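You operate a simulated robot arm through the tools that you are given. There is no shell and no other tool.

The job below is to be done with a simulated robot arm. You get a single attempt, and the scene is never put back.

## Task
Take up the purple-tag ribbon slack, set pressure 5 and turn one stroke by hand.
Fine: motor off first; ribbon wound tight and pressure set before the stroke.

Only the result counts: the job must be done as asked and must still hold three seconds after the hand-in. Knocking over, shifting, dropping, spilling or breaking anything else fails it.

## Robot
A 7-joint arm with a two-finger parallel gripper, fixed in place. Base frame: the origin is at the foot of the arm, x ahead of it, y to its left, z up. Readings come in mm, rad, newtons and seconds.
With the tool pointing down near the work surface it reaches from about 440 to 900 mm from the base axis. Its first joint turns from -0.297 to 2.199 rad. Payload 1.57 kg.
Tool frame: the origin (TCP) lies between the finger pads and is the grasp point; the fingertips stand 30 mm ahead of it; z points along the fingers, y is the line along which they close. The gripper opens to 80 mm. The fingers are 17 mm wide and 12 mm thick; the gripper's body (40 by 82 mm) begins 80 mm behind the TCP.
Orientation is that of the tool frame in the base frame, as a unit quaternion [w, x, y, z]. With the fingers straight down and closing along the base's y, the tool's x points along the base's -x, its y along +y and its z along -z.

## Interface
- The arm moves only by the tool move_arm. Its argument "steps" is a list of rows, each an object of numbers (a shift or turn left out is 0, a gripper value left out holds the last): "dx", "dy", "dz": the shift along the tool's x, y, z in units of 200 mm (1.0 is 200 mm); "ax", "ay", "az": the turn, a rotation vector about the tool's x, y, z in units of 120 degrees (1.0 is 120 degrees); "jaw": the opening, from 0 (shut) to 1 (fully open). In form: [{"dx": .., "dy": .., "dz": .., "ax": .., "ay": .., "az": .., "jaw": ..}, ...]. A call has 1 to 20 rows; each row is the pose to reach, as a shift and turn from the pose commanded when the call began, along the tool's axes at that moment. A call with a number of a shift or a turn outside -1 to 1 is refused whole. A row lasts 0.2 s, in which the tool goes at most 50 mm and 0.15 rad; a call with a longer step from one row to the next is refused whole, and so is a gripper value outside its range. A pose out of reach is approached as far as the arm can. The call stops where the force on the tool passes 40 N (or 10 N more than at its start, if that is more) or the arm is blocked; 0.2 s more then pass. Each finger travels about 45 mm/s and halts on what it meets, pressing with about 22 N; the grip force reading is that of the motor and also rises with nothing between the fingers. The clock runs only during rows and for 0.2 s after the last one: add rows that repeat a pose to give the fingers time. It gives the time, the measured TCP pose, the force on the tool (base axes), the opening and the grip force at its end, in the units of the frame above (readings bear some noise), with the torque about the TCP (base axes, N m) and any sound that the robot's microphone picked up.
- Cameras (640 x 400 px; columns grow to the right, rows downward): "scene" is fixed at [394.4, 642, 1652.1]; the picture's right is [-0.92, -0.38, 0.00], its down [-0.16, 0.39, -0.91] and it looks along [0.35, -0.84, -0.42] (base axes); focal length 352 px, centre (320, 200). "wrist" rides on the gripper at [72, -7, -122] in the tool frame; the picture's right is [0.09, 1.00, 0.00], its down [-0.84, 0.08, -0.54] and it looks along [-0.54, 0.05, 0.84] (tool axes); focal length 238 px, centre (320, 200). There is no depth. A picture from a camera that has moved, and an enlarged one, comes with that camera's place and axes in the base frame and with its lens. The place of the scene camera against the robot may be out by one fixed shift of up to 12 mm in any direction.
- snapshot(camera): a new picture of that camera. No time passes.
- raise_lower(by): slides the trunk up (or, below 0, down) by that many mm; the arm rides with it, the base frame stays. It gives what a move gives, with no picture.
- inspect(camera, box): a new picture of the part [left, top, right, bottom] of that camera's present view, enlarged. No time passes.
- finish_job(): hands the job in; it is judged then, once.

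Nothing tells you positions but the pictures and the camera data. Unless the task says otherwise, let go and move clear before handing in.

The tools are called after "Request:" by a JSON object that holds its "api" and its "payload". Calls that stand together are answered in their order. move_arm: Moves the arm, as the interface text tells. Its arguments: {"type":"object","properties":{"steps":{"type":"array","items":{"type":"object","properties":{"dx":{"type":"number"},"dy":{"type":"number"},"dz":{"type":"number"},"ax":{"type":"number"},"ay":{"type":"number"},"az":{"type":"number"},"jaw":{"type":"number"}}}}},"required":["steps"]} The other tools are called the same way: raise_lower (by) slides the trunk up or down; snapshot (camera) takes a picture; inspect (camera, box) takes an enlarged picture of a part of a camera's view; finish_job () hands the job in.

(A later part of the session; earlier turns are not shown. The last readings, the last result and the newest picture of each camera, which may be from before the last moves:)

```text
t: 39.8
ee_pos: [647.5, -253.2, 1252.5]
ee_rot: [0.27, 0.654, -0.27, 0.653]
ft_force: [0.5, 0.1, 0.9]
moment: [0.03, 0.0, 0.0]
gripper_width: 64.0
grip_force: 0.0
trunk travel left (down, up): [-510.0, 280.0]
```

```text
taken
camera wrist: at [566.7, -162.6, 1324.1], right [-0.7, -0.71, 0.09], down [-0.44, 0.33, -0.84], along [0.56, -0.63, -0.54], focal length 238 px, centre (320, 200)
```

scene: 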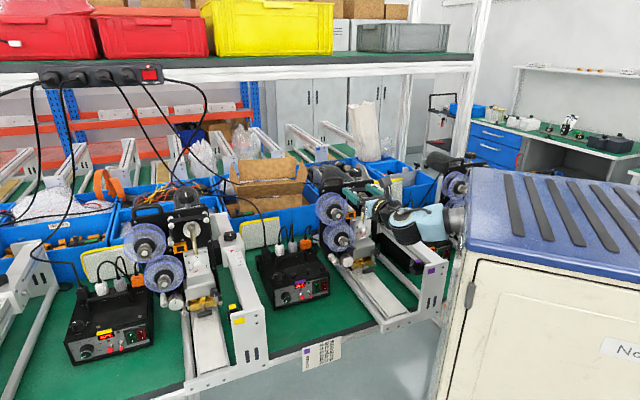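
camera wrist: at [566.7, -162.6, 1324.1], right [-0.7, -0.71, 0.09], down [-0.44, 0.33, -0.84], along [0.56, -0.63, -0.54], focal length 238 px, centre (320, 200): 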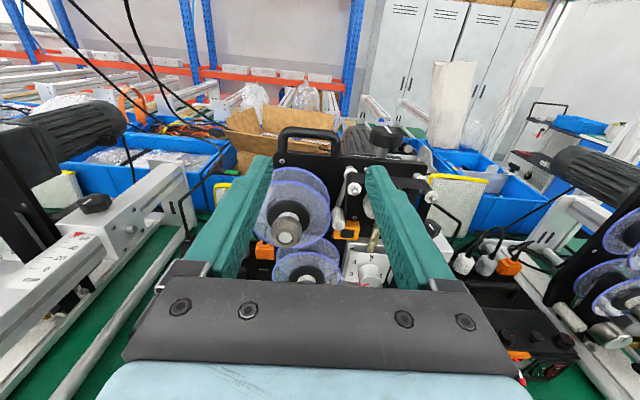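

The arm is back above the machine with the camera upright. From the earlier views the dial pointer is at about 236° (roughly 3) and "5" is at 0°, so it needs about 124° clockwise. I'll slide over in front of the dial at this height and look at the clearances.

Request:
{"api": "move_arm", "payload": {"steps": [{"dy": 0.16, "jaw": 0.8}, {"dy": 0.32, "jaw": 0.8}, {"dy": 0.475, "jaw": 0.8}, {"dy": 0.475, "dx": -0.2, "jaw": 0.8}, {"dy": 0.475, "dx": -0.4, "jaw": 0.8}, {"dy": 0.475, "dx": -0.4, "jaw": 0.8}]}}

Request:
{"api": "snapshot", "payload": {"camera": "wrist"}}

Request:
{"api": "snapshot", "payload": {"camera": "scene"}}

Request:
{"api": "inspect", "payload": {"camera": "scene", "box": [310, 150, 480, 310]}}

```text
t: 41.2
ee_pos: [581.1, -319.7, 1170.6]
ee_rot: [0.27, 0.654, -0.271, 0.653]
ft_force: [0.1, 0.7, -0.2]
moment: [0.02, -0.03, -0.01]
gripper_width: 64.0
grip_force: 0.0
trunk travel left (down, up): [-510.0, 280.0]
```

```text
taken
camera wrist: at [500.3, -228.9, 1242.5], right [-0.7, -0.71, 0.09], down [-0.44, 0.33, -0.84], along [0.56, -0.63, -0.54], focal length 238 px, centre (320, 200)
```

wrist: 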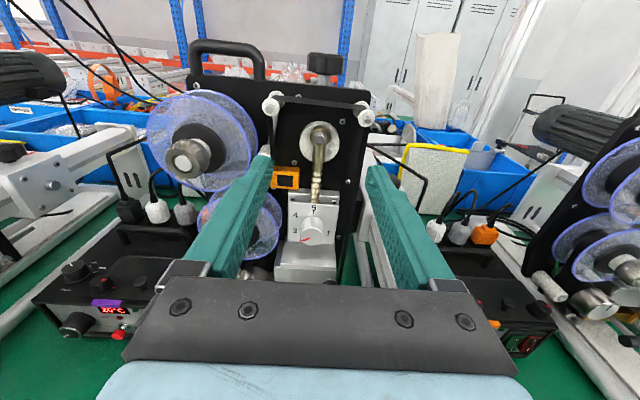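

```text
taken
```

scene: 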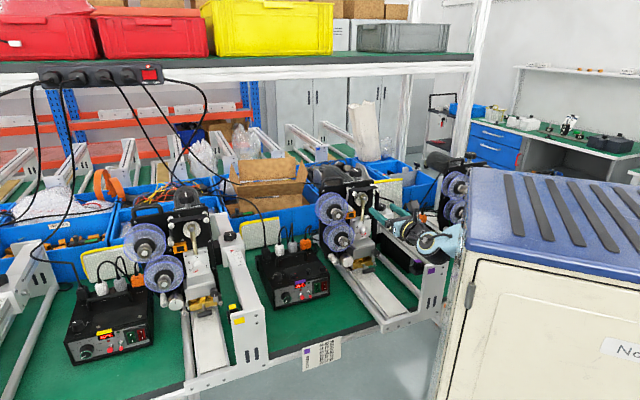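

```text
2.50 times, centred on (395, 230) of scene
camera zoom: at [394.4, 642.0, 1652.1], right [-0.92, -0.38, 0.0], down [-0.16, 0.39, -0.91], along [0.35, -0.84, -0.42], focal length 879 px, centre (132, 125)
```

zoom: 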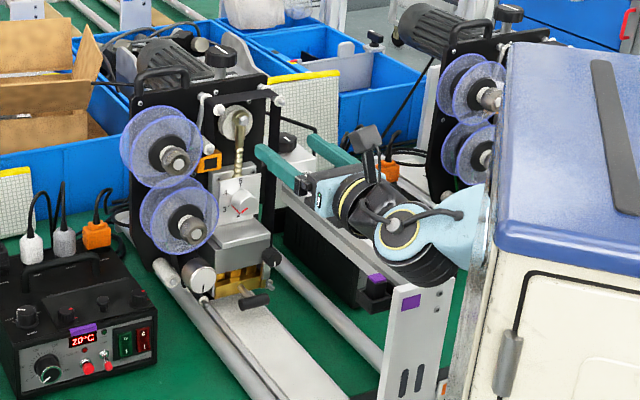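

Before lowering I need the exact gap between the wrist housing and the rail's front plate, so I'll take detailed crops.

Request:
{"api": "inspect", "payload": {"camera": "scene", "box": [380, 200, 480, 280]}}

Request:
{"api": "inspect", "payload": {"camera": "scene", "box": [380, 240, 460, 340]}}

Request:
{"api": "inspect", "payload": {"camera": "wrist", "box": [240, 90, 420, 260]}}

Request:
{"api": "inspect", "payload": {"camera": "wrist", "box": [280, 190, 350, 250]}}

```text
5.00 times, centred on (430, 240) of scene
camera zoom: at [394.4, 642.0, 1652.1], right [-0.92, -0.38, 0.0], down [-0.16, 0.39, -0.91], along [0.35, -0.84, -0.42], focal length 1758 px, centre (-230, 0)
```

zoom: 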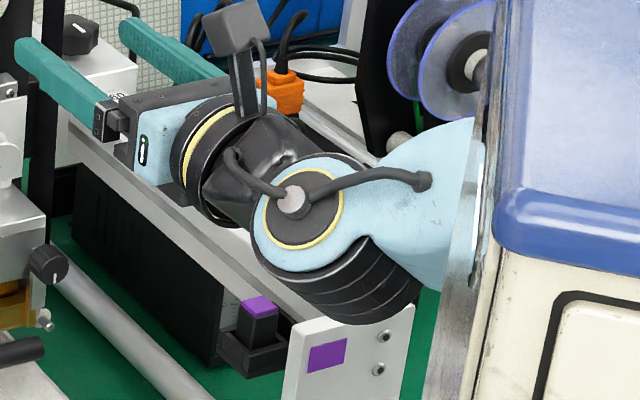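

```text
4.00 times, centred on (420, 290) of scene
camera zoom: at [394.4, 642.0, 1652.1], right [-0.92, -0.38, 0.0], down [-0.16, 0.39, -0.91], along [0.35, -0.84, -0.42], focal length 1407 px, centre (-80, -160)
```

zoom: 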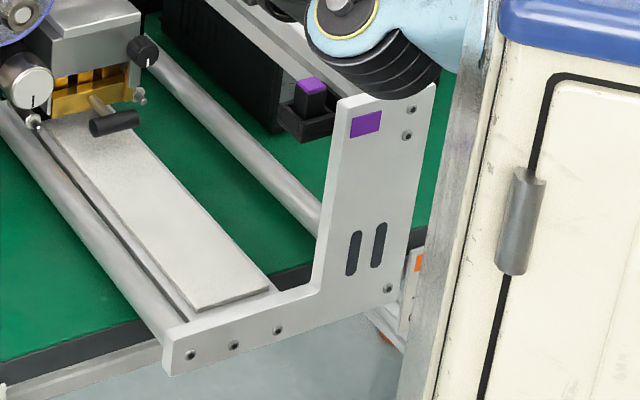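

```text
2.35 times, centred on (330, 175) of wrist
camera zoom: at [500.3, -228.9, 1242.5], right [-0.7, -0.71, 0.09], down [-0.44, 0.33, -0.84], along [0.56, -0.63, -0.54], focal length 561 px, centre (296, 259)
```

zoom: 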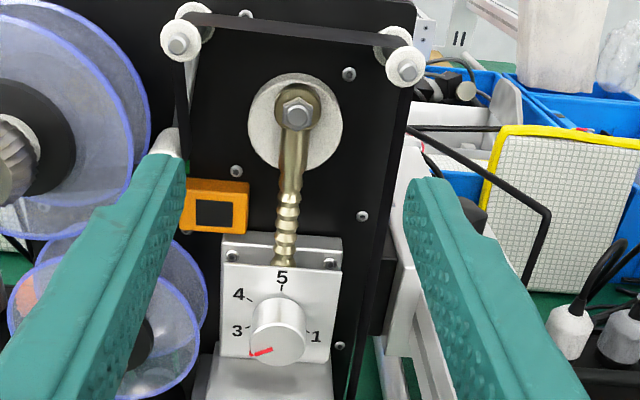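

```text
6.67 times, centred on (315, 220) of wrist
camera zoom: at [500.3, -228.9, 1242.5], right [-0.7, -0.71, 0.09], down [-0.44, 0.33, -0.84], along [0.56, -0.63, -0.54], focal length 1589 px, centre (353, 67)
```

zoom: 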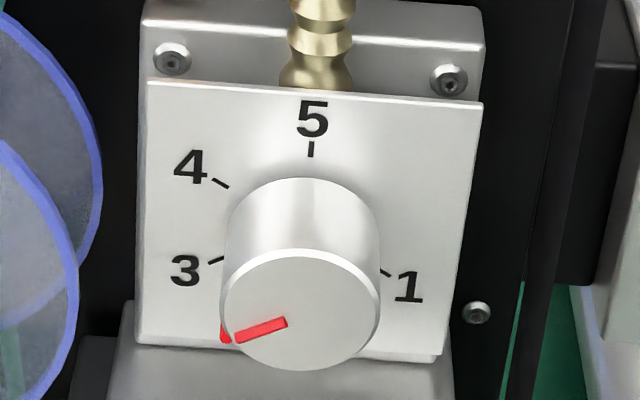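

The pointer sits at about 235°, 5° short of 3, so it needs about +125° to reach 5. The purple-capped bracket beside the rail comes close to the wrist, so I'll yaw the tool 3° to give the wrist more room. Then I'll roll the camera to the left, starting from a good angle for the turn.

Request:
{"api": "move_arm", "payload": {"steps": [{"ax": -0.025, "jaw": 0.56}, {"ax": -0.025, "jaw": 0.56}, {"ax": -0.025, "jaw": 0.56}]}}

Request:
{"api": "move_arm", "payload": {"steps": [{"az": -0.07}, {"az": -0.14}, {"az": -0.21}, {"az": -0.28}, {"az": -0.35}, {"az": -0.42}, {"az": -0.49}, {"az": -0.56}, {"az": -0.63}, {"az": -0.7}, {"az": -0.733}]}}

Request:
{"api": "snapshot", "payload": {"camera": "wrist"}}

```text
t: 42.0
ee_pos: [581.6, -319.3, 1170.7]
ee_rot: [0.285, 0.647, -0.287, 0.646]
ft_force: [-0.7, 0.7, 0.7]
moment: [-0.02, -0.03, 0.03]
gripper_width: 44.9
grip_force: 0.0
trunk travel left (down, up): [-510.0, 280.0]
```

```text
t: 44.4
ee_pos: [581.9, -321.4, 1171.8]
ee_rot: [0.655, 0.665, 0.241, 0.266]
ft_force: [-0.4, 0.8, 0.1]
moment: [0.01, 0.01, 0.04]
gripper_width: 44.6
grip_force: 0.1
trunk travel left (down, up): [-510.0, 280.0]
```

```text
taken
camera wrist: at [552.9, -182.0, 1167.6], right [0.04, 0.04, 1.0], down [-0.99, -0.16, 0.05], along [0.16, -0.99, 0.03], focal length 238 px, centre (320, 200)
```

wrist: 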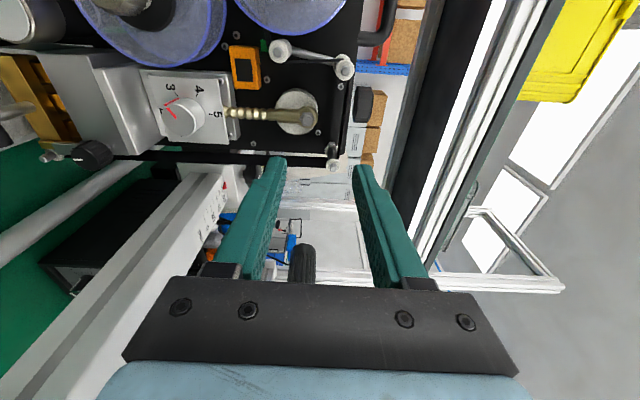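

The roll had no reach problem. Now I'll lower the arm to dial height at the stand-off distance and check clearances from the scene camera.

Request:
{"api": "move_arm", "payload": {"steps": [{"dy": -0.15}, {"dy": -0.3, "dx": -0.005, "dz": 0.02}, {"dy": -0.45, "dx": -0.01, "dz": 0.04}, {"dy": -0.6, "dx": -0.0139, "dz": 0.06}, {"dy": -0.678, "dx": -0.0139, "dz": 0.06}, {"dy": -0.678, "dx": -0.0139, "dz": 0.06}]}}

Request:
{"api": "snapshot", "payload": {"camera": "wrist"}}

Request:
{"api": "snapshot", "payload": {"camera": "scene"}}

Request:
{"api": "inspect", "payload": {"camera": "scene", "box": [340, 190, 480, 320]}}

```text
t: 45.8
ee_pos: [589.5, -328.1, 1037.0]
ee_rot: [0.654, 0.666, 0.241, 0.266]
ft_force: [-0.3, 0.1, 0.1]
moment: [-0.03, -0.02, 0.0]
gripper_width: 44.5
grip_force: 0.1
trunk travel left (down, up): [-510.0, 280.0]
```

```text
taken
camera wrist: at [562.3, -189.5, 1031.9], right [0.04, 0.03, 1.0], down [-0.99, -0.16, 0.05], along [0.16, -0.99, 0.03], focal length 238 px, centre (320, 200)
```

wrist: 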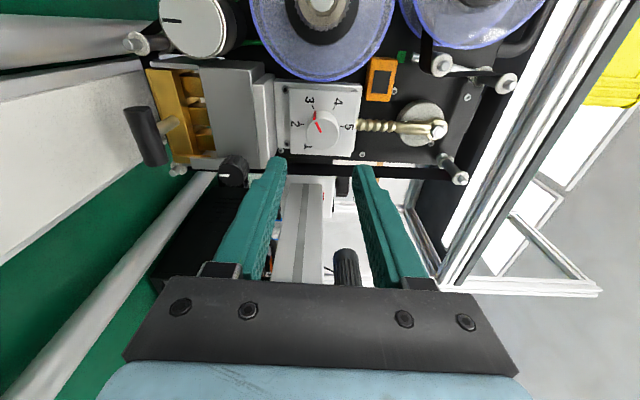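

```text
taken
```

scene: 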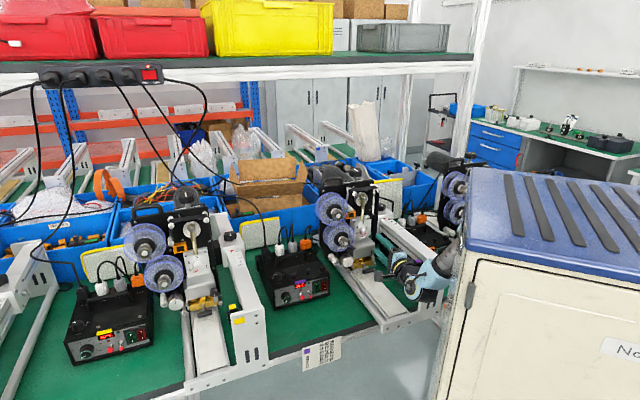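

```text
3.08 times, centred on (410, 255) of scene
camera zoom: at [394.4, 642.0, 1652.1], right [-0.92, -0.38, 0.0], down [-0.16, 0.39, -0.91], along [0.35, -0.84, -0.42], focal length 1082 px, centre (43, 31)
```

zoom: 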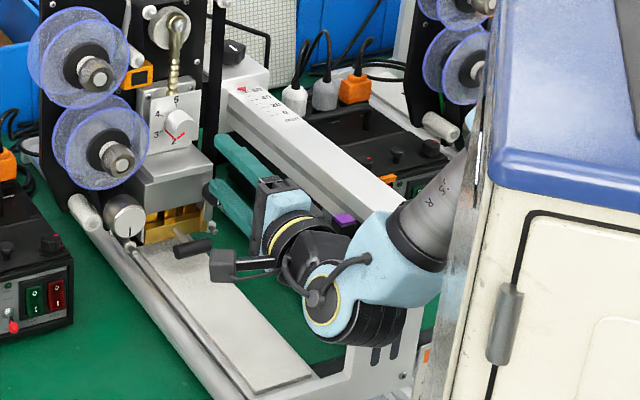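

The forearm slopes up and away from the rail, leaving good clearance. I'll zoom in to verify that the knob lines up with the tool.

Request:
{"api": "inspect", "payload": {"camera": "wrist", "box": [270, 80, 390, 180]}}

Request:
{"api": "inspect", "payload": {"camera": "wrist", "box": [120, 140, 420, 300]}}

```text
4.00 times, centred on (330, 130) of wrist
camera zoom: at [562.3, -189.5, 1031.9], right [0.04, 0.03, 1.0], down [-0.99, -0.16, 0.05], along [0.16, -0.99, 0.03], focal length 953 px, centre (280, 480)
```

zoom: 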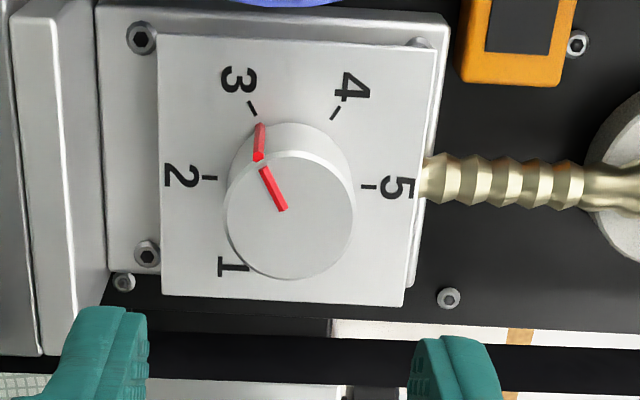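

```text
2.13 times, centred on (270, 220) of wrist
camera zoom: at [562.3, -189.5, 1031.9], right [0.04, 0.03, 1.0], down [-0.99, -0.16, 0.05], along [0.16, -0.99, 0.03], focal length 508 px, centre (427, 157)
```

zoom: 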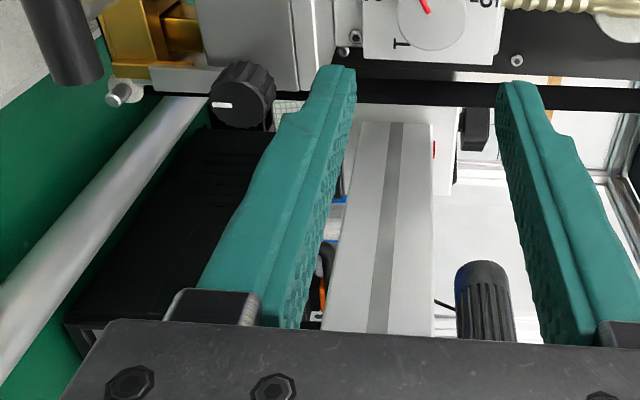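

The knob is aligned to within about 1.5 mm, being slightly high, and I'll correct for that. Next I'll advance to place the fingers above and below the knob, then look before closing.

Request:
{"api": "move_arm", "payload": {"steps": [{"dx": 0.004, "dy": 0.0069, "dz": 0.1}, {"dx": 0.009, "dy": 0.0069, "dz": 0.2}, {"dx": 0.014, "dy": 0.0069, "dz": 0.3}, {"dx": 0.017, "dy": 0.0069, "dz": 0.37}, {"dx": 0.0185, "dy": 0.0069, "dz": 0.411}, {"dx": 0.0185, "dy": 0.0069, "dz": 0.411}]}}

Request:
{"api": "snapshot", "payload": {"camera": "wrist"}}

Request:
{"api": "inspect", "payload": {"camera": "wrist", "box": [260, 120, 400, 230]}}

Request:
{"api": "inspect", "payload": {"camera": "scene", "box": [340, 190, 480, 320]}}

```text
t: 47.2
ee_pos: [649.4, -386.7, 1039.4]
ee_rot: [0.654, 0.665, 0.242, 0.267]
ft_force: [-0.2, -0.2, -0.9]
moment: [-0.01, 0.01, 0.01]
gripper_width: 45.1
grip_force: 0.0
trunk travel left (down, up): [-510.0, 280.0]
```

```text
taken
camera wrist: at [620.9, -246.6, 1033.8], right [0.04, 0.03, 1.0], down [-0.99, -0.16, 0.05], along [0.16, -0.99, 0.03], focal length 238 px, centre (320, 200)
```

wrist: 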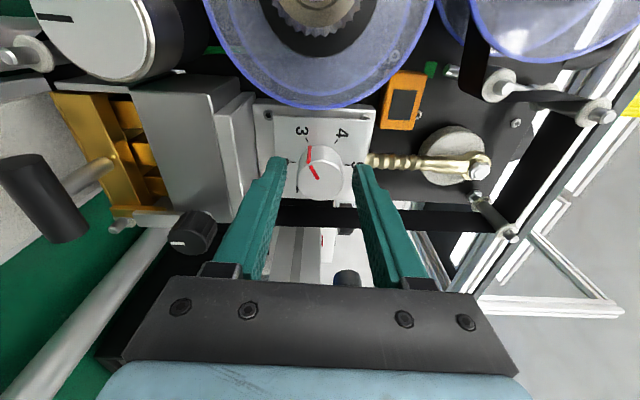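

```text
3.64 times, centred on (330, 175) of wrist
camera zoom: at [620.9, -246.6, 1033.8], right [0.04, 0.03, 1.0], down [-0.99, -0.16, 0.05], along [0.16, -0.99, 0.03], focal length 867 px, centre (284, 291)
```

zoom: 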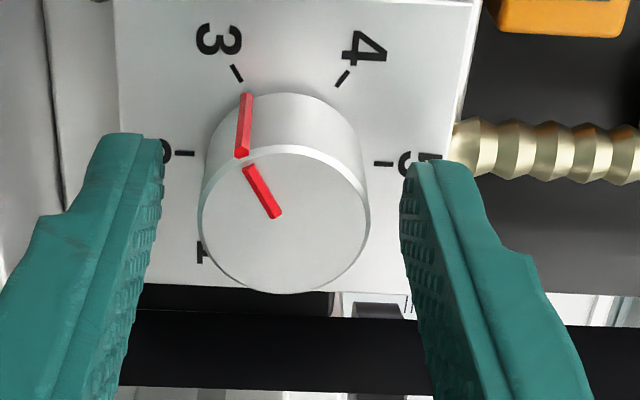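

```text
3.08 times, centred on (410, 255) of scene
camera zoom: at [394.4, 642.0, 1652.1], right [-0.92, -0.38, 0.0], down [-0.16, 0.39, -0.91], along [0.35, -0.84, -0.42], focal length 1082 px, centre (43, 31)
```

zoom: 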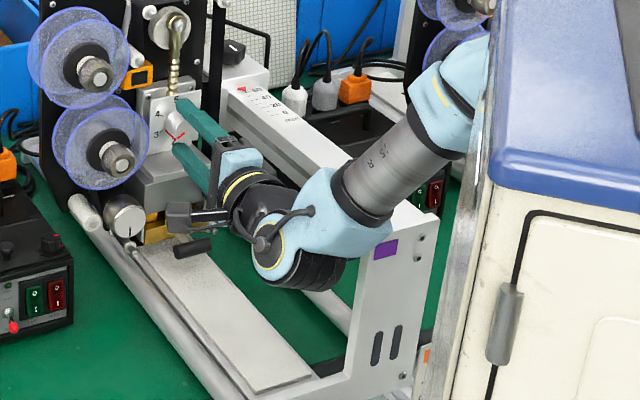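

The fingers straddle the knob evenly and there's no contact anywhere. I'll close on it.

Request:
{"api": "move_arm", "payload": {"steps": [{"jaw": 0.2}, {"jaw": 0.2}, {"jaw": 0.2}, {"jaw": 0.2}]}}

Request:
{"api": "inspect", "payload": {"camera": "wrist", "box": [260, 120, 400, 230]}}

```text
t: 48.2
ee_pos: [648.7, -385.2, 1037.2]
ee_rot: [0.655, 0.665, 0.241, 0.266]
ft_force: [1.4, -0.5, 0.3]
moment: [-0.04, -0.08, 0.07]
gripper_width: 30.5
grip_force: 39.5
trunk travel left (down, up): [-510.0, 280.0]
```

```text
3.64 times, centred on (330, 175) of wrist
camera zoom: at [620.8, -246.6, 1033.8], right [0.04, 0.03, 1.0], down [-0.99, -0.16, 0.05], along [0.16, -0.99, 0.03], focal length 867 px, centre (284, 291)
```

zoom: 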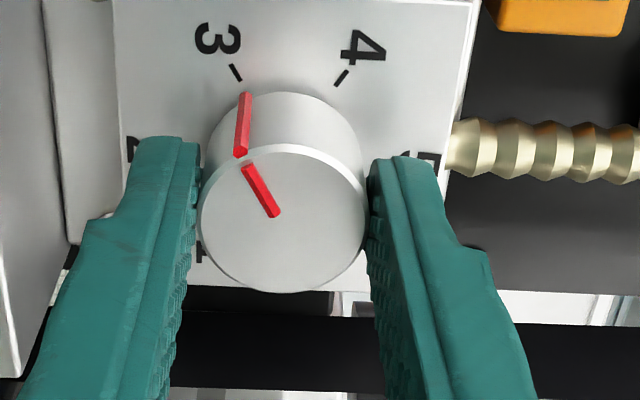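

The dial knob is gripped at 30.5 mm with very little side load. I'll turn the first 60° clockwise and check.

Request:
{"api": "move_arm", "payload": {"steps": [{"az": 0.05}, {"az": 0.1}, {"az": 0.15}, {"az": 0.2}, {"az": 0.25}, {"az": 0.3}, {"az": 0.35}, {"az": 0.4}, {"az": 0.45}, {"az": 0.5}]}}

Request:
{"api": "snapshot", "payload": {"camera": "wrist"}}

Request:
{"api": "inspect", "payload": {"camera": "scene", "box": [340, 170, 480, 300]}}

```text
t: 50.4
ee_pos: [647.8, -385.9, 1037.7]
ee_rot: [0.432, 0.697, -0.125, 0.559]
ft_force: [3.6, 1.9, 3.2]
moment: [0.76, 0.78, 0.22]
gripper_width: 31.2
grip_force: 40.7
trunk travel left (down, up): [-510.0, 280.0]
```

```text
taken
camera wrist: at [596.2, -269.0, 1098.2], right [-0.62, -0.56, 0.54], down [-0.7, 0.1, -0.7], along [0.34, -0.82, -0.46], focal length 238 px, centre (320, 200)
```

wrist: 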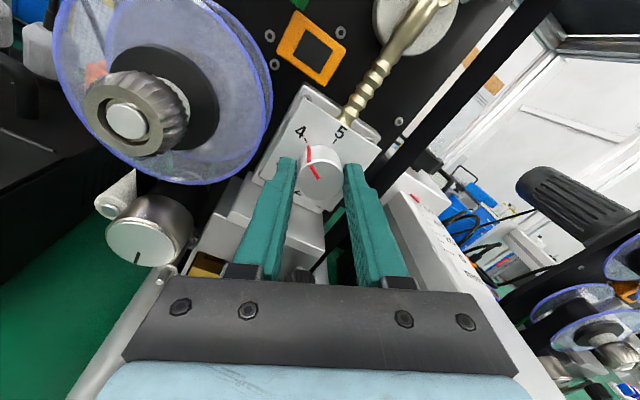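

```text
3.08 times, centred on (410, 235) of scene
camera zoom: at [394.4, 642.0, 1652.1], right [-0.92, -0.38, 0.0], down [-0.16, 0.39, -0.91], along [0.35, -0.84, -0.42], focal length 1082 px, centre (43, 92)
```

zoom: 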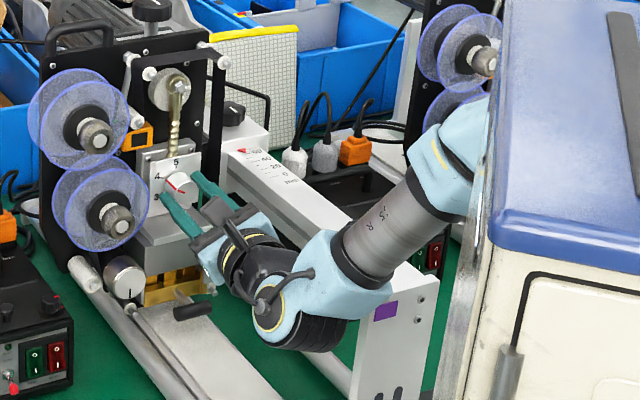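

The dial follows the grip and the pointer is near 4. I'll continue another 50° and then fine-tune.

Request:
{"api": "move_arm", "payload": {"steps": [{"az": 0.05}, {"az": 0.1}, {"az": 0.15}, {"az": 0.2}, {"az": 0.25}, {"az": 0.3}, {"az": 0.35}, {"az": 0.4}, {"az": 0.42}]}}

Request:
{"api": "snapshot", "payload": {"camera": "wrist"}}

Request:
{"api": "inspect", "payload": {"camera": "wrist", "box": [260, 110, 400, 230]}}

Request:
{"api": "inspect", "payload": {"camera": "scene", "box": [340, 170, 480, 300]}}

Request:
{"api": "inspect", "payload": {"camera": "scene", "box": [345, 212, 385, 247]}}

```text
t: 52.4
ee_pos: [648.6, -385.5, 1036.9]
ee_rot: [0.154, 0.578, -0.409, 0.69]
ft_force: [-6.5, -1.7, 2.9]
moment: [0.34, 0.35, 0.84]
gripper_width: 31.2
grip_force: 40.0
trunk travel left (down, up): [-510.0, 280.0]
```

```text
taken
camera wrist: at [550.7, -310.1, 1106.3], right [-0.71, -0.64, -0.3], down [-0.18, 0.57, -0.8], along [0.68, -0.51, -0.52], focal length 238 px, centre (320, 200)
```

wrist: 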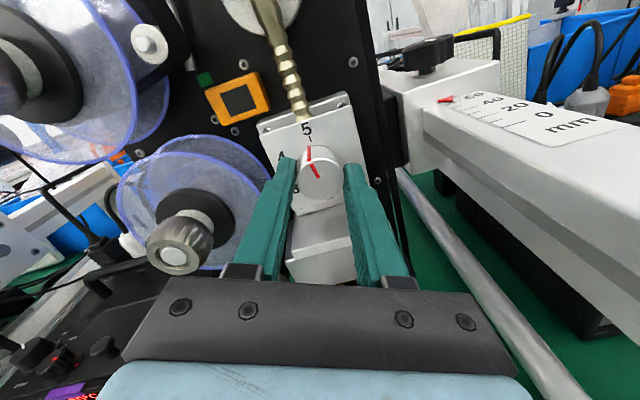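

```text
3.33 times, centred on (330, 170) of wrist
camera zoom: at [550.7, -310.1, 1106.3], right [-0.71, -0.64, -0.3], down [-0.18, 0.57, -0.8], along [0.68, -0.51, -0.52], focal length 794 px, centre (287, 300)
```

zoom: 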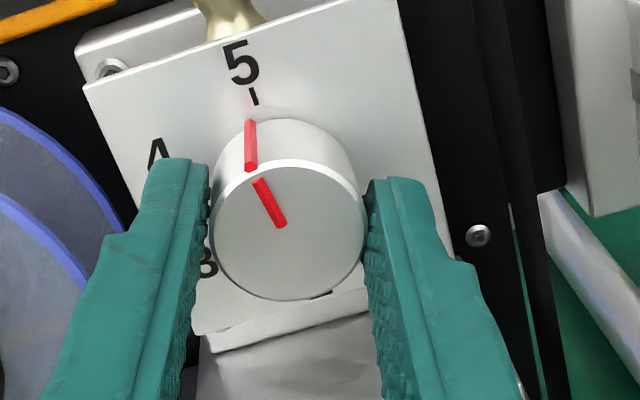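

```text
3.08 times, centred on (410, 235) of scene
camera zoom: at [394.4, 642.0, 1652.1], right [-0.92, -0.38, 0.0], down [-0.16, 0.39, -0.91], along [0.35, -0.84, -0.42], focal length 1082 px, centre (43, 92)
```

zoom: 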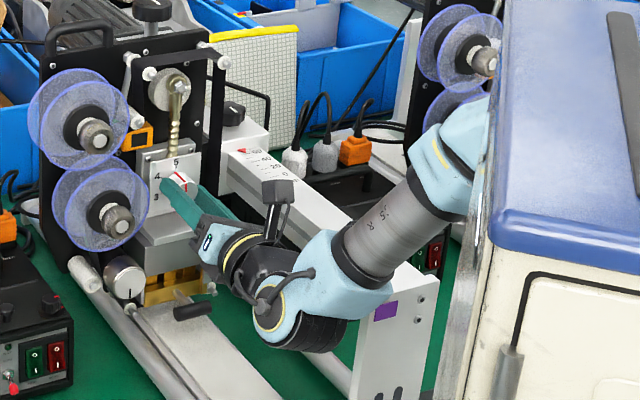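

```text
11.43 times, centred on (365, 230) of scene
camera zoom: at [394.4, 642.0, 1652.1], right [-0.92, -0.38, 0.0], down [-0.16, 0.39, -0.91], along [0.35, -0.84, -0.42], focal length 4019 px, centre (-194, -137)
```

zoom: 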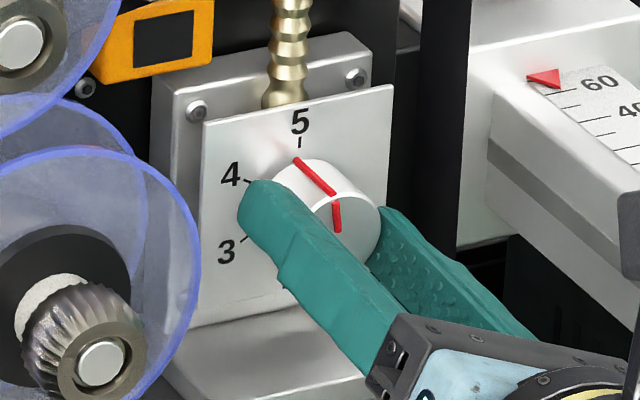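

The pointer is close to 5 but not there yet. I'll zoom further on the dial from both cameras to measure the remaining angle.

Request:
{"api": "inspect", "payload": {"camera": "wrist", "box": [290, 115, 350, 175]}}

Request:
{"api": "inspect", "payload": {"camera": "scene", "box": [355, 218, 380, 240]}}

```text
6.67 times, centred on (320, 145) of wrist
camera zoom: at [550.7, -310.1, 1106.3], right [-0.71, -0.64, -0.3], down [-0.18, 0.57, -0.8], along [0.68, -0.51, -0.52], focal length 1589 px, centre (320, 567)
```

zoom: 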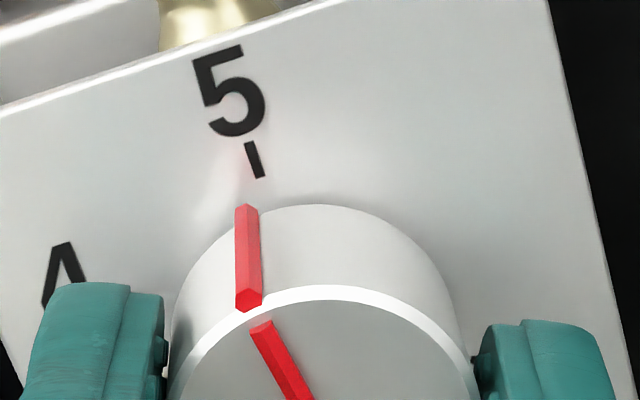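

```text
16.00 times, centred on (368, 229) of scene
camera zoom: at [394.4, 642.0, 1652.1], right [-0.92, -0.38, 0.0], down [-0.16, 0.39, -0.91], along [0.35, -0.84, -0.42], focal length 5626 px, centre (-440, -264)
```

zoom: 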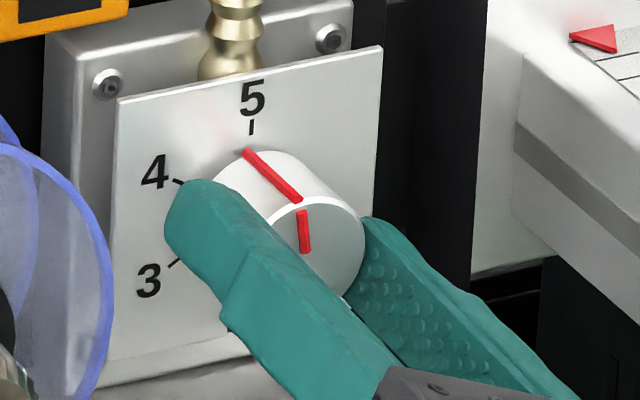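

The pointer is about 8–10° short of 5, judging by the marks in both views. I'll add 8.5° and measure again.

Request:
{"api": "move_arm", "payload": {"steps": [{"az": 0.024}, {"az": 0.048}, {"az": 0.071}, {"az": 0.071}]}}

Request:
{"api": "inspect", "payload": {"camera": "wrist", "box": [290, 115, 350, 175]}}

Request:
{"api": "inspect", "payload": {"camera": "scene", "box": [355, 218, 380, 240]}}

Request:
{"api": "inspect", "payload": {"camera": "wrist", "box": [260, 110, 400, 230]}}

```text
t: 53.4
ee_pos: [648.3, -388.0, 1038.4]
ee_rot: [0.103, 0.546, -0.45, 0.699]
ft_force: [-7.5, -3.3, 2.3]
moment: [0.14, 0.18, 0.7]
gripper_width: 31.4
grip_force: 39.9
trunk travel left (down, up): [-510.0, 280.0]
```

```text
6.67 times, centred on (320, 145) of wrist
camera zoom: at [543.3, -317.0, 1102.8], right [-0.67, -0.6, -0.44], down [-0.09, 0.65, -0.76], along [0.74, -0.46, -0.49], focal length 1589 px, centre (320, 567)
```

zoom: 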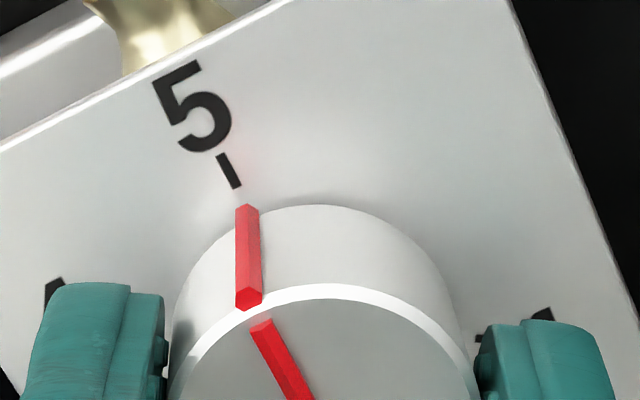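

```text
16.00 times, centred on (368, 229) of scene
camera zoom: at [394.4, 642.0, 1652.1], right [-0.92, -0.38, 0.0], down [-0.16, 0.39, -0.91], along [0.35, -0.84, -0.42], focal length 5626 px, centre (-440, -264)
```

zoom: 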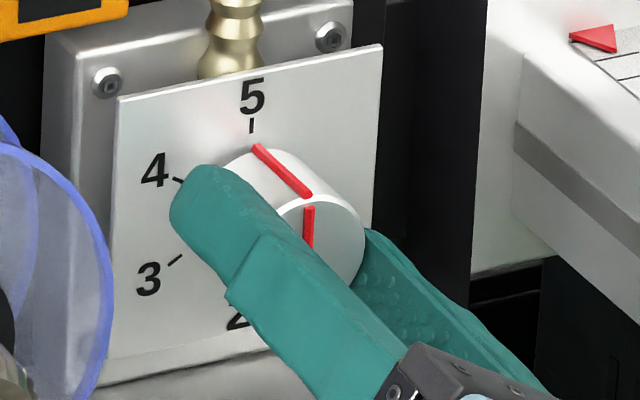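

```text
3.33 times, centred on (330, 170) of wrist
camera zoom: at [543.3, -317.0, 1102.8], right [-0.67, -0.6, -0.44], down [-0.09, 0.65, -0.76], along [0.74, -0.46, -0.49], focal length 794 px, centre (287, 300)
```

zoom: 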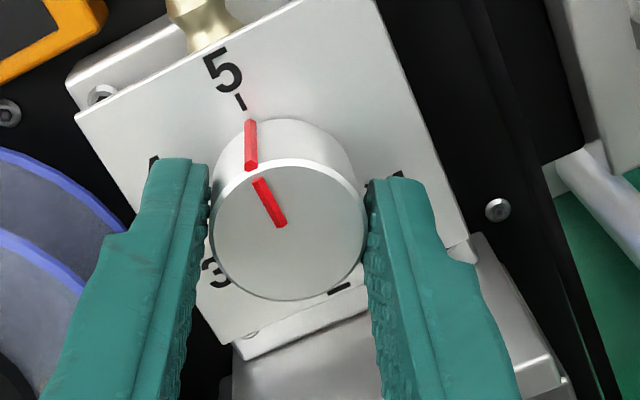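

The tick for 5 and the pointer bar now line up to within about 1°. I'll open the fingers in place and re-check the reading.

Request:
{"api": "move_arm", "payload": {"steps": [{"jaw": 0.56}, {"jaw": 0.56}, {"jaw": 0.56}]}}

Request:
{"api": "inspect", "payload": {"camera": "wrist", "box": [260, 110, 400, 230]}}

Request:
{"api": "inspect", "payload": {"camera": "scene", "box": [355, 218, 380, 240]}}

Request:
{"api": "inspect", "payload": {"camera": "wrist", "box": [290, 115, 350, 175]}}

```text
t: 54.2
ee_pos: [648.6, -384.8, 1037.5]
ee_rot: [0.103, 0.546, -0.451, 0.698]
ft_force: [0.3, -0.1, 0.5]
moment: [-0.03, 0.01, -0.02]
gripper_width: 45.1
grip_force: 0.1
trunk travel left (down, up): [-510.0, 280.0]
```

```text
3.33 times, centred on (330, 170) of wrist
camera zoom: at [543.9, -316.5, 1102.6], right [-0.67, -0.6, -0.44], down [-0.09, 0.65, -0.76], along [0.74, -0.46, -0.49], focal length 794 px, centre (287, 300)
```

zoom: 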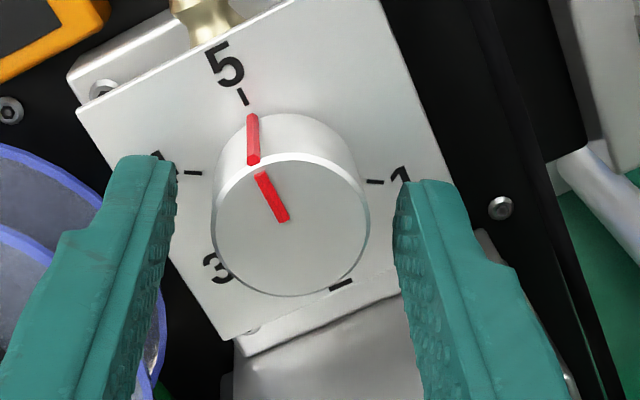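

```text
16.00 times, centred on (368, 229) of scene
camera zoom: at [394.4, 642.0, 1652.1], right [-0.92, -0.38, 0.0], down [-0.16, 0.39, -0.91], along [0.35, -0.84, -0.42], focal length 5626 px, centre (-440, -264)
```

zoom: 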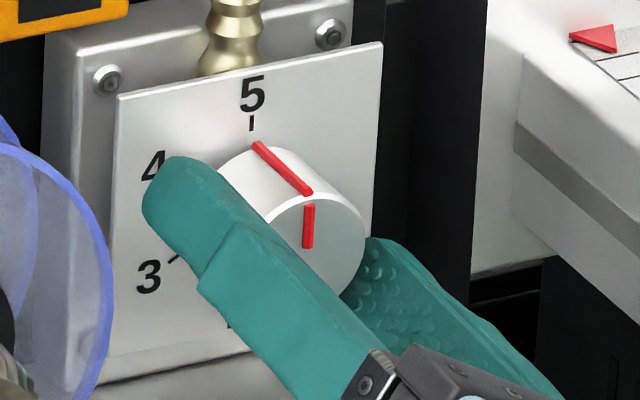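

```text
6.67 times, centred on (320, 145) of wrist
camera zoom: at [543.9, -316.5, 1102.6], right [-0.67, -0.6, -0.44], down [-0.09, 0.65, -0.76], along [0.74, -0.46, -0.49], focal length 1589 px, centre (320, 567)
```

zoom: 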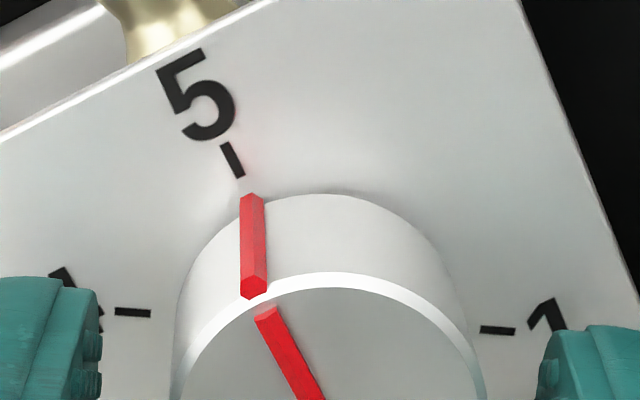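

The dial reads 5, within about 1° after release. I'll retreat straight back and raise the trunk so I can look at the handwheel on the motor.

Request:
{"api": "move_arm", "payload": {"steps": [{"dz": -0.05, "jaw": 0.56}, {"dz": -0.15, "jaw": 0.56}, {"dz": -0.3, "jaw": 0.56}, {"dz": -0.45, "jaw": 0.56}, {"dz": -0.45, "jaw": 0.56}]}}

Request:
{"api": "raise_lower", "payload": {"by": 225}}

Request:
{"api": "snapshot", "payload": {"camera": "wrist"}}

Request:
{"api": "snapshot", "payload": {"camera": "scene"}}

Request:
{"api": "inspect", "payload": {"camera": "scene", "box": [310, 150, 410, 260]}}

```text
t: 55.4
ee_pos: [588.8, -318.7, 1037.5]
ee_rot: [0.104, 0.547, -0.45, 0.698]
ft_force: [-1.0, 0.2, -0.6]
moment: [0.01, -0.05, -0.01]
gripper_width: 44.7
grip_force: 0.1
trunk travel left (down, up): [-510.0, 280.0]
```

```text
t: 57.7
ee_pos: [588.7, -318.1, 1262.8]
ee_rot: [0.103, 0.546, -0.45, 0.699]
ft_force: [0.1, 0.1, 0.8]
moment: [0.01, -0.02, 0.0]
gripper_width: 44.7
grip_force: 0.0
trunk travel left (down, up): [-735.0, 55.0]
```

```text
taken
camera wrist: at [483.9, -249.5, 1327.2], right [-0.67, -0.6, -0.44], down [-0.09, 0.65, -0.76], along [0.74, -0.46, -0.49], focal length 238 px, centre (320, 200)
```

wrist: 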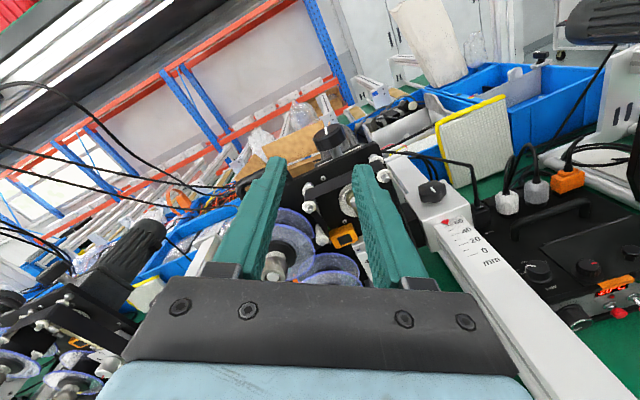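

```text
taken
```

scene: 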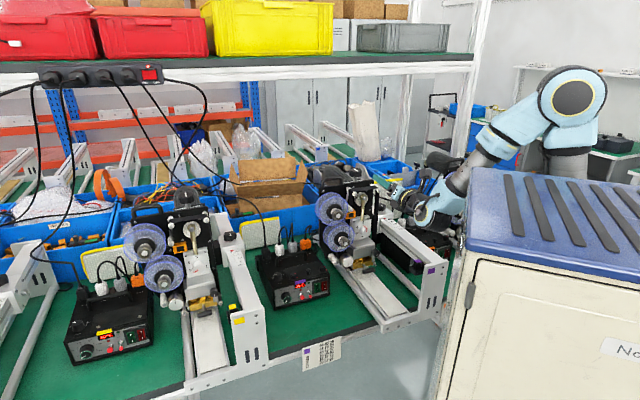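

```text
3.64 times, centred on (360, 205) of scene
camera zoom: at [394.4, 642.0, 1652.1], right [-0.92, -0.38, 0.0], down [-0.16, 0.39, -0.91], along [0.35, -0.84, -0.42], focal length 1279 px, centre (174, 182)
```

zoom: 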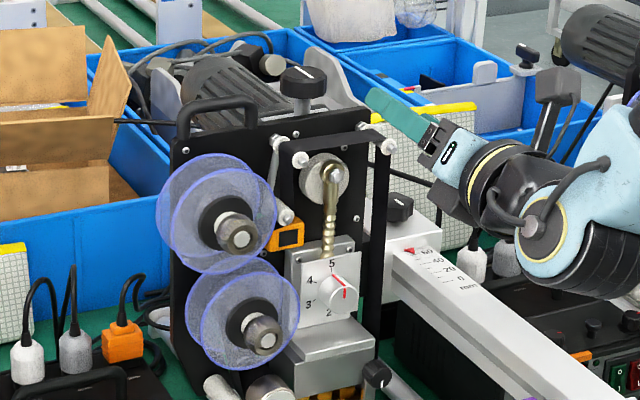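

The pressure dial still shows 5 after retreating. I'll roll the camera upright and pitch the tool down to view the handwheel and work out how to grip it.

Request:
{"api": "move_arm", "payload": {"steps": [{"az": -0.065}, {"az": -0.13}, {"az": -0.195}, {"az": -0.258}, {"az": -0.258}]}}

Request:
{"api": "move_arm", "payload": {"steps": [{"ay": -0.06, "dx": 0.05}, {"ay": -0.12, "dx": 0.1}, {"ay": -0.18, "dx": 0.15}, {"ay": -0.24, "dx": 0.2}, {"ay": -0.29, "dx": 0.2}]}}

Request:
{"api": "snapshot", "payload": {"camera": "wrist"}}

Request:
{"api": "inspect", "payload": {"camera": "wrist", "box": [240, 40, 440, 190]}}

```text
t: 58.9
ee_pos: [588.8, -317.8, 1261.5]
ee_rot: [0.286, 0.647, -0.287, 0.646]
ft_force: [-0.2, -0.4, -1.2]
moment: [0.02, 0.01, -0.01]
gripper_width: 44.8
grip_force: 0.0
trunk travel left (down, up): [-735.0, 55.0]
```

```text
t: 60.1
ee_pos: [589.1, -318.6, 1303.0]
ee_rot: [0.186, 0.81, -0.361, 0.423]
ft_force: [0.9, -0.3, -0.6]
moment: [0.02, -0.02, 0.0]
gripper_width: 44.9
grip_force: 0.1
trunk travel left (down, up): [-735.0, 55.0]
```

```text
taken
camera wrist: at [554.6, -271.3, 1431.6], right [-0.7, -0.71, 0.07], down [-0.68, 0.63, -0.38], along [0.22, -0.31, -0.92], focal length 238 px, centre (320, 200)
```

wrist: 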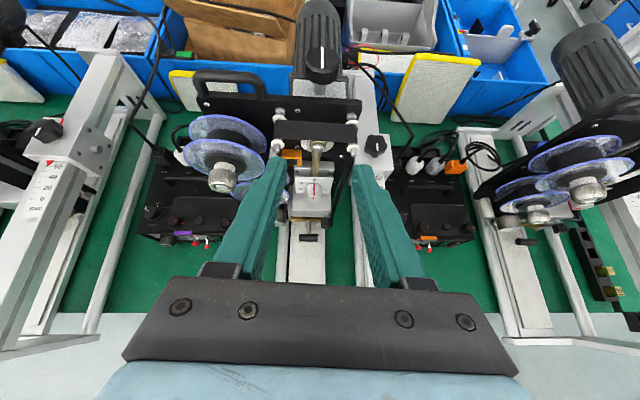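

```text
2.67 times, centred on (340, 115) of wrist
camera zoom: at [554.6, -271.3, 1431.6], right [-0.7, -0.71, 0.07], down [-0.68, 0.63, -0.38], along [0.22, -0.31, -0.92], focal length 636 px, centre (267, 427)
```

zoom: 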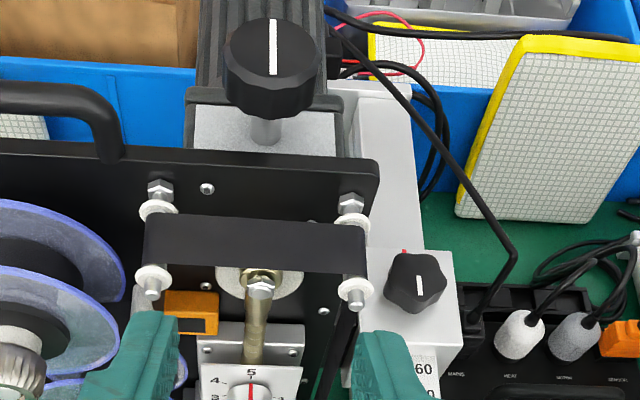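

From several views the handwheel's top centre is about [722, -460, 1235]. It's about 45 mm across and 15 mm tall, clear above the plate. A 60° downward pitch lets the fingers straddle it with the camera looking almost straight down, so I'll move above it at that pitch with the jaws open.

Request:
{"api": "move_arm", "payload": {"steps": [{"dx": 0.12, "dy": -0.005, "dz": 0.14, "ay": -0.04, "jaw": 0.8}, {"dx": 0.25, "dy": -0.01, "dz": 0.28, "ay": -0.08, "jaw": 0.8}, {"dx": 0.37, "dy": -0.015, "dz": 0.42, "ay": -0.12, "jaw": 0.8}, {"dx": 0.49, "dy": -0.02, "dz": 0.56, "ay": -0.16, "jaw": 0.8}, {"dx": 0.6147, "dy": -0.0257, "dz": 0.7036, "ay": -0.207, "jaw": 0.8}, {"dx": 0.6147, "dy": -0.0257, "dz": 0.7036, "ay": -0.207, "jaw": 0.8}]}}

Request:
{"api": "snapshot", "payload": {"camera": "wrist"}}

Request:
{"api": "snapshot", "payload": {"camera": "scene"}}

Request:
{"api": "inspect", "payload": {"camera": "wrist", "box": [250, 90, 400, 250]}}

Request:
{"api": "inspect", "payload": {"camera": "scene", "box": [310, 110, 450, 250]}}

```text
t: 61.5
ee_pos: [717.1, -455.5, 1323.4]
ee_rot: [0.104, 0.883, -0.391, 0.238]
ft_force: [0.7, -1.2, -0.2]
moment: [0.0, -0.02, 0.02]
gripper_width: 64.0
grip_force: 0.1
trunk travel left (down, up): [-735.0, 55.0]
```

```text
taken
camera wrist: at [723.3, -451.4, 1464.7], right [-0.68, -0.73, 0.04], down [-0.73, 0.69, 0.05], along [-0.07, 0.0, -1.0], focal length 238 px, centre (320, 200)
```

wrist: 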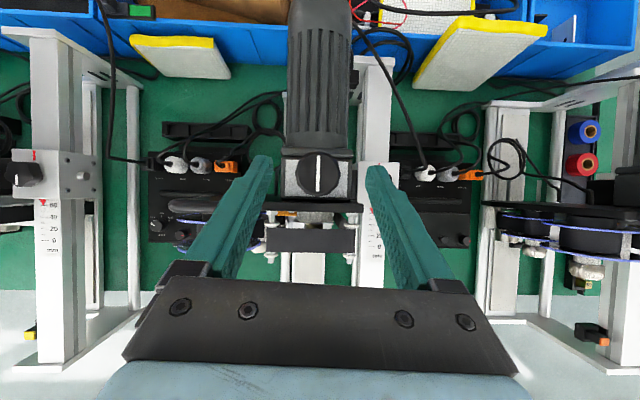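

```text
taken
```

scene: 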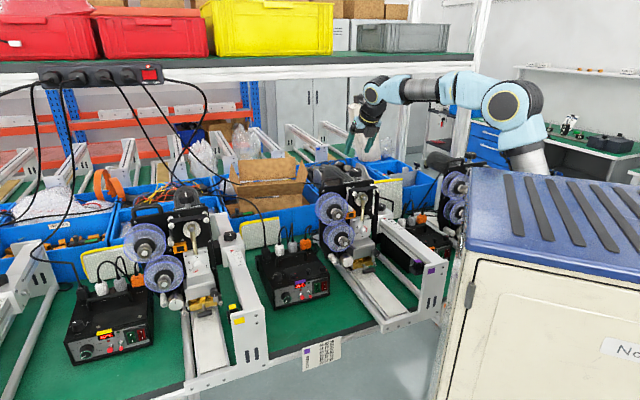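

```text
2.50 times, centred on (325, 170) of wrist
camera zoom: at [723.3, -451.4, 1464.7], right [-0.68, -0.73, 0.04], down [-0.73, 0.69, 0.05], along [-0.07, 0.0, -1.0], focal length 596 px, centre (308, 275)
```

zoom: 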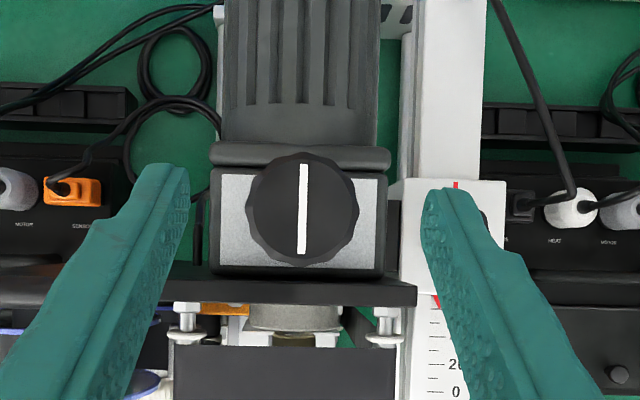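

```text
2.86 times, centred on (380, 180) of scene
camera zoom: at [394.4, 642.0, 1652.1], right [-0.92, -0.38, 0.0], down [-0.16, 0.39, -0.91], along [0.35, -0.84, -0.42], focal length 1005 px, centre (149, 257)
```

zoom: 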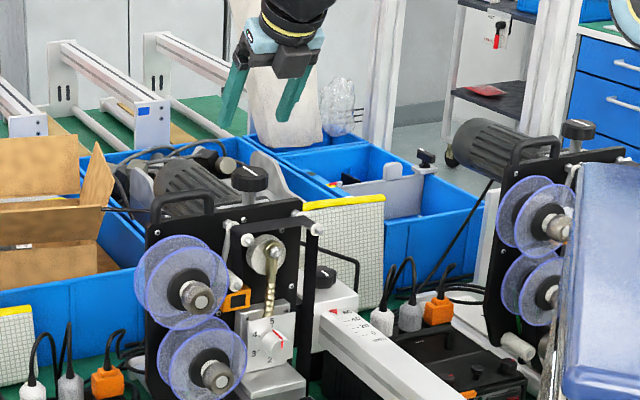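

The camera looks straight down on the knob, which fixes its top centre at about [727.4, -466.7, 1230]; the white line serves as a rotation mark. I'll raise the trunk for reach, then lower the fingers until they just straddle the knob top.

Request:
{"api": "raise_lower", "payload": {"by": 50}}

Request:
{"api": "move_arm", "payload": {"steps": [{"dx": -0.083, "dz": 0.165}, {"dx": -0.166, "dz": 0.33}, {"dx": -0.22, "dz": 0.435}, {"dx": -0.2502, "dy": 0.0007, "dz": 0.4964}, {"dx": -0.2502, "dy": 0.0007, "dz": 0.4964}]}}

Request:
{"api": "snapshot", "payload": {"camera": "wrist"}}

Request:
{"api": "inspect", "payload": {"camera": "scene", "box": [310, 130, 430, 230]}}

Request:
{"api": "inspect", "payload": {"camera": "wrist", "box": [240, 120, 400, 240]}}

```text
t: 62.5
ee_pos: [718.3, -454.5, 1374.3]
ee_rot: [0.104, 0.882, -0.392, 0.239]
ft_force: [0.2, -0.6, 0.3]
moment: [-0.03, -0.03, 0.0]
gripper_width: 63.9
grip_force: 0.1
trunk travel left (down, up): [-785.0, 5.0]
```

```text
t: 63.6
ee_pos: [722.9, -460.1, 1262.7]
ee_rot: [0.104, 0.882, -0.391, 0.24]
ft_force: [0.5, 0.2, 0.4]
moment: [-0.01, 0.02, 0.01]
gripper_width: 63.9
grip_force: 0.1
trunk travel left (down, up): [-785.0, 5.0]
```

```text
taken
camera wrist: at [728.7, -455.4, 1403.9], right [-0.69, -0.73, 0.04], down [-0.73, 0.69, 0.05], along [-0.06, 0.0, -1.0], focal length 238 px, centre (320, 200)
```

wrist: 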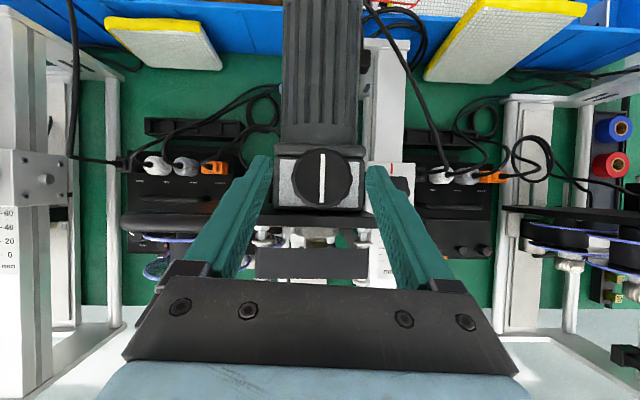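

```text
4.00 times, centred on (370, 180) of scene
camera zoom: at [394.4, 642.0, 1652.1], right [-0.92, -0.38, 0.0], down [-0.16, 0.39, -0.91], along [0.35, -0.84, -0.42], focal length 1407 px, centre (120, 280)
```

zoom: 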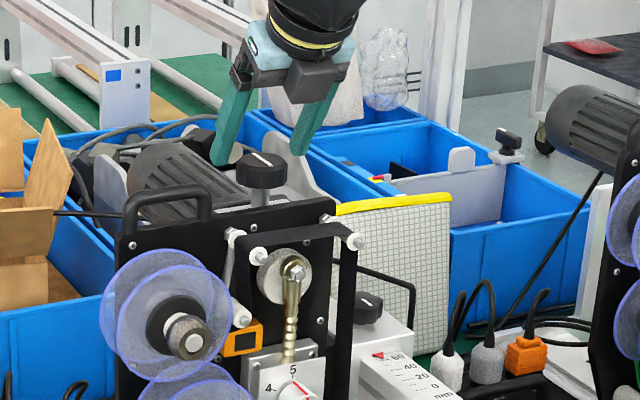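

```text
3.33 times, centred on (320, 180) of wrist
camera zoom: at [728.7, -455.4, 1403.9], right [-0.69, -0.73, 0.04], down [-0.73, 0.69, 0.05], along [-0.06, 0.0, -1.0], focal length 794 px, centre (320, 267)
```

zoom: 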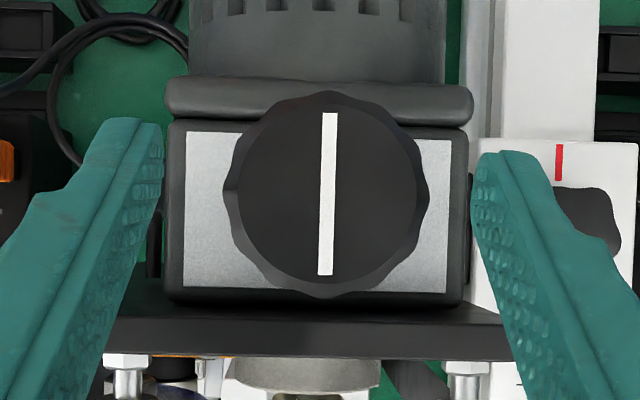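

The knob centre is confirmed at [727.5, -466.6, ~1229] and the jaws straddle it evenly. I'll lower the last 25 mm and grip.

Request:
{"api": "move_arm", "payload": {"steps": [{"dx": -0.03, "dy": 0.0066, "dz": 0.055, "jaw": 0.8}, {"dx": -0.0637, "dy": 0.0066, "dz": 0.1087, "jaw": 0.8}, {"dx": -0.0637, "dy": 0.0066, "dz": 0.1087, "jaw": 0.8}]}}

Request:
{"api": "inspect", "payload": {"camera": "wrist", "box": [240, 120, 400, 240]}}

Request:
{"api": "inspect", "payload": {"camera": "scene", "box": [330, 150, 410, 220]}}

```text
t: 64.5
ee_pos: [723.4, -459.7, 1237.9]
ee_rot: [0.105, 0.882, -0.392, 0.238]
ft_force: [-0.1, -1.0, 0.8]
moment: [-0.01, -0.01, 0.02]
gripper_width: 64.1
grip_force: 0.0
trunk travel left (down, up): [-785.0, 5.0]
```

```text
3.33 times, centred on (320, 180) of wrist
camera zoom: at [728.0, -456.8, 1378.7], right [-0.69, -0.73, 0.04], down [-0.73, 0.69, 0.05], along [-0.06, 0.0, -1.0], focal length 794 px, centre (320, 267)
```

zoom: 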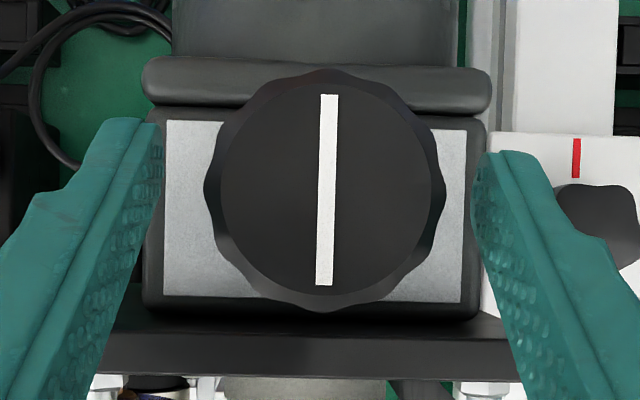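

```text
5.71 times, centred on (370, 185) of scene
camera zoom: at [394.4, 642.0, 1652.1], right [-0.92, -0.38, 0.0], down [-0.16, 0.39, -0.91], along [0.35, -0.84, -0.42], focal length 2009 px, centre (34, 286)
```

zoom: 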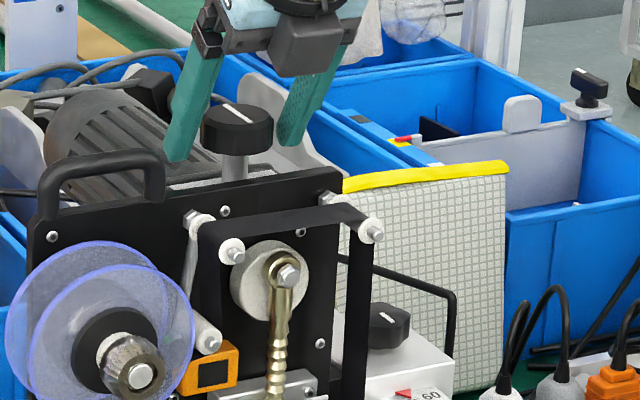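

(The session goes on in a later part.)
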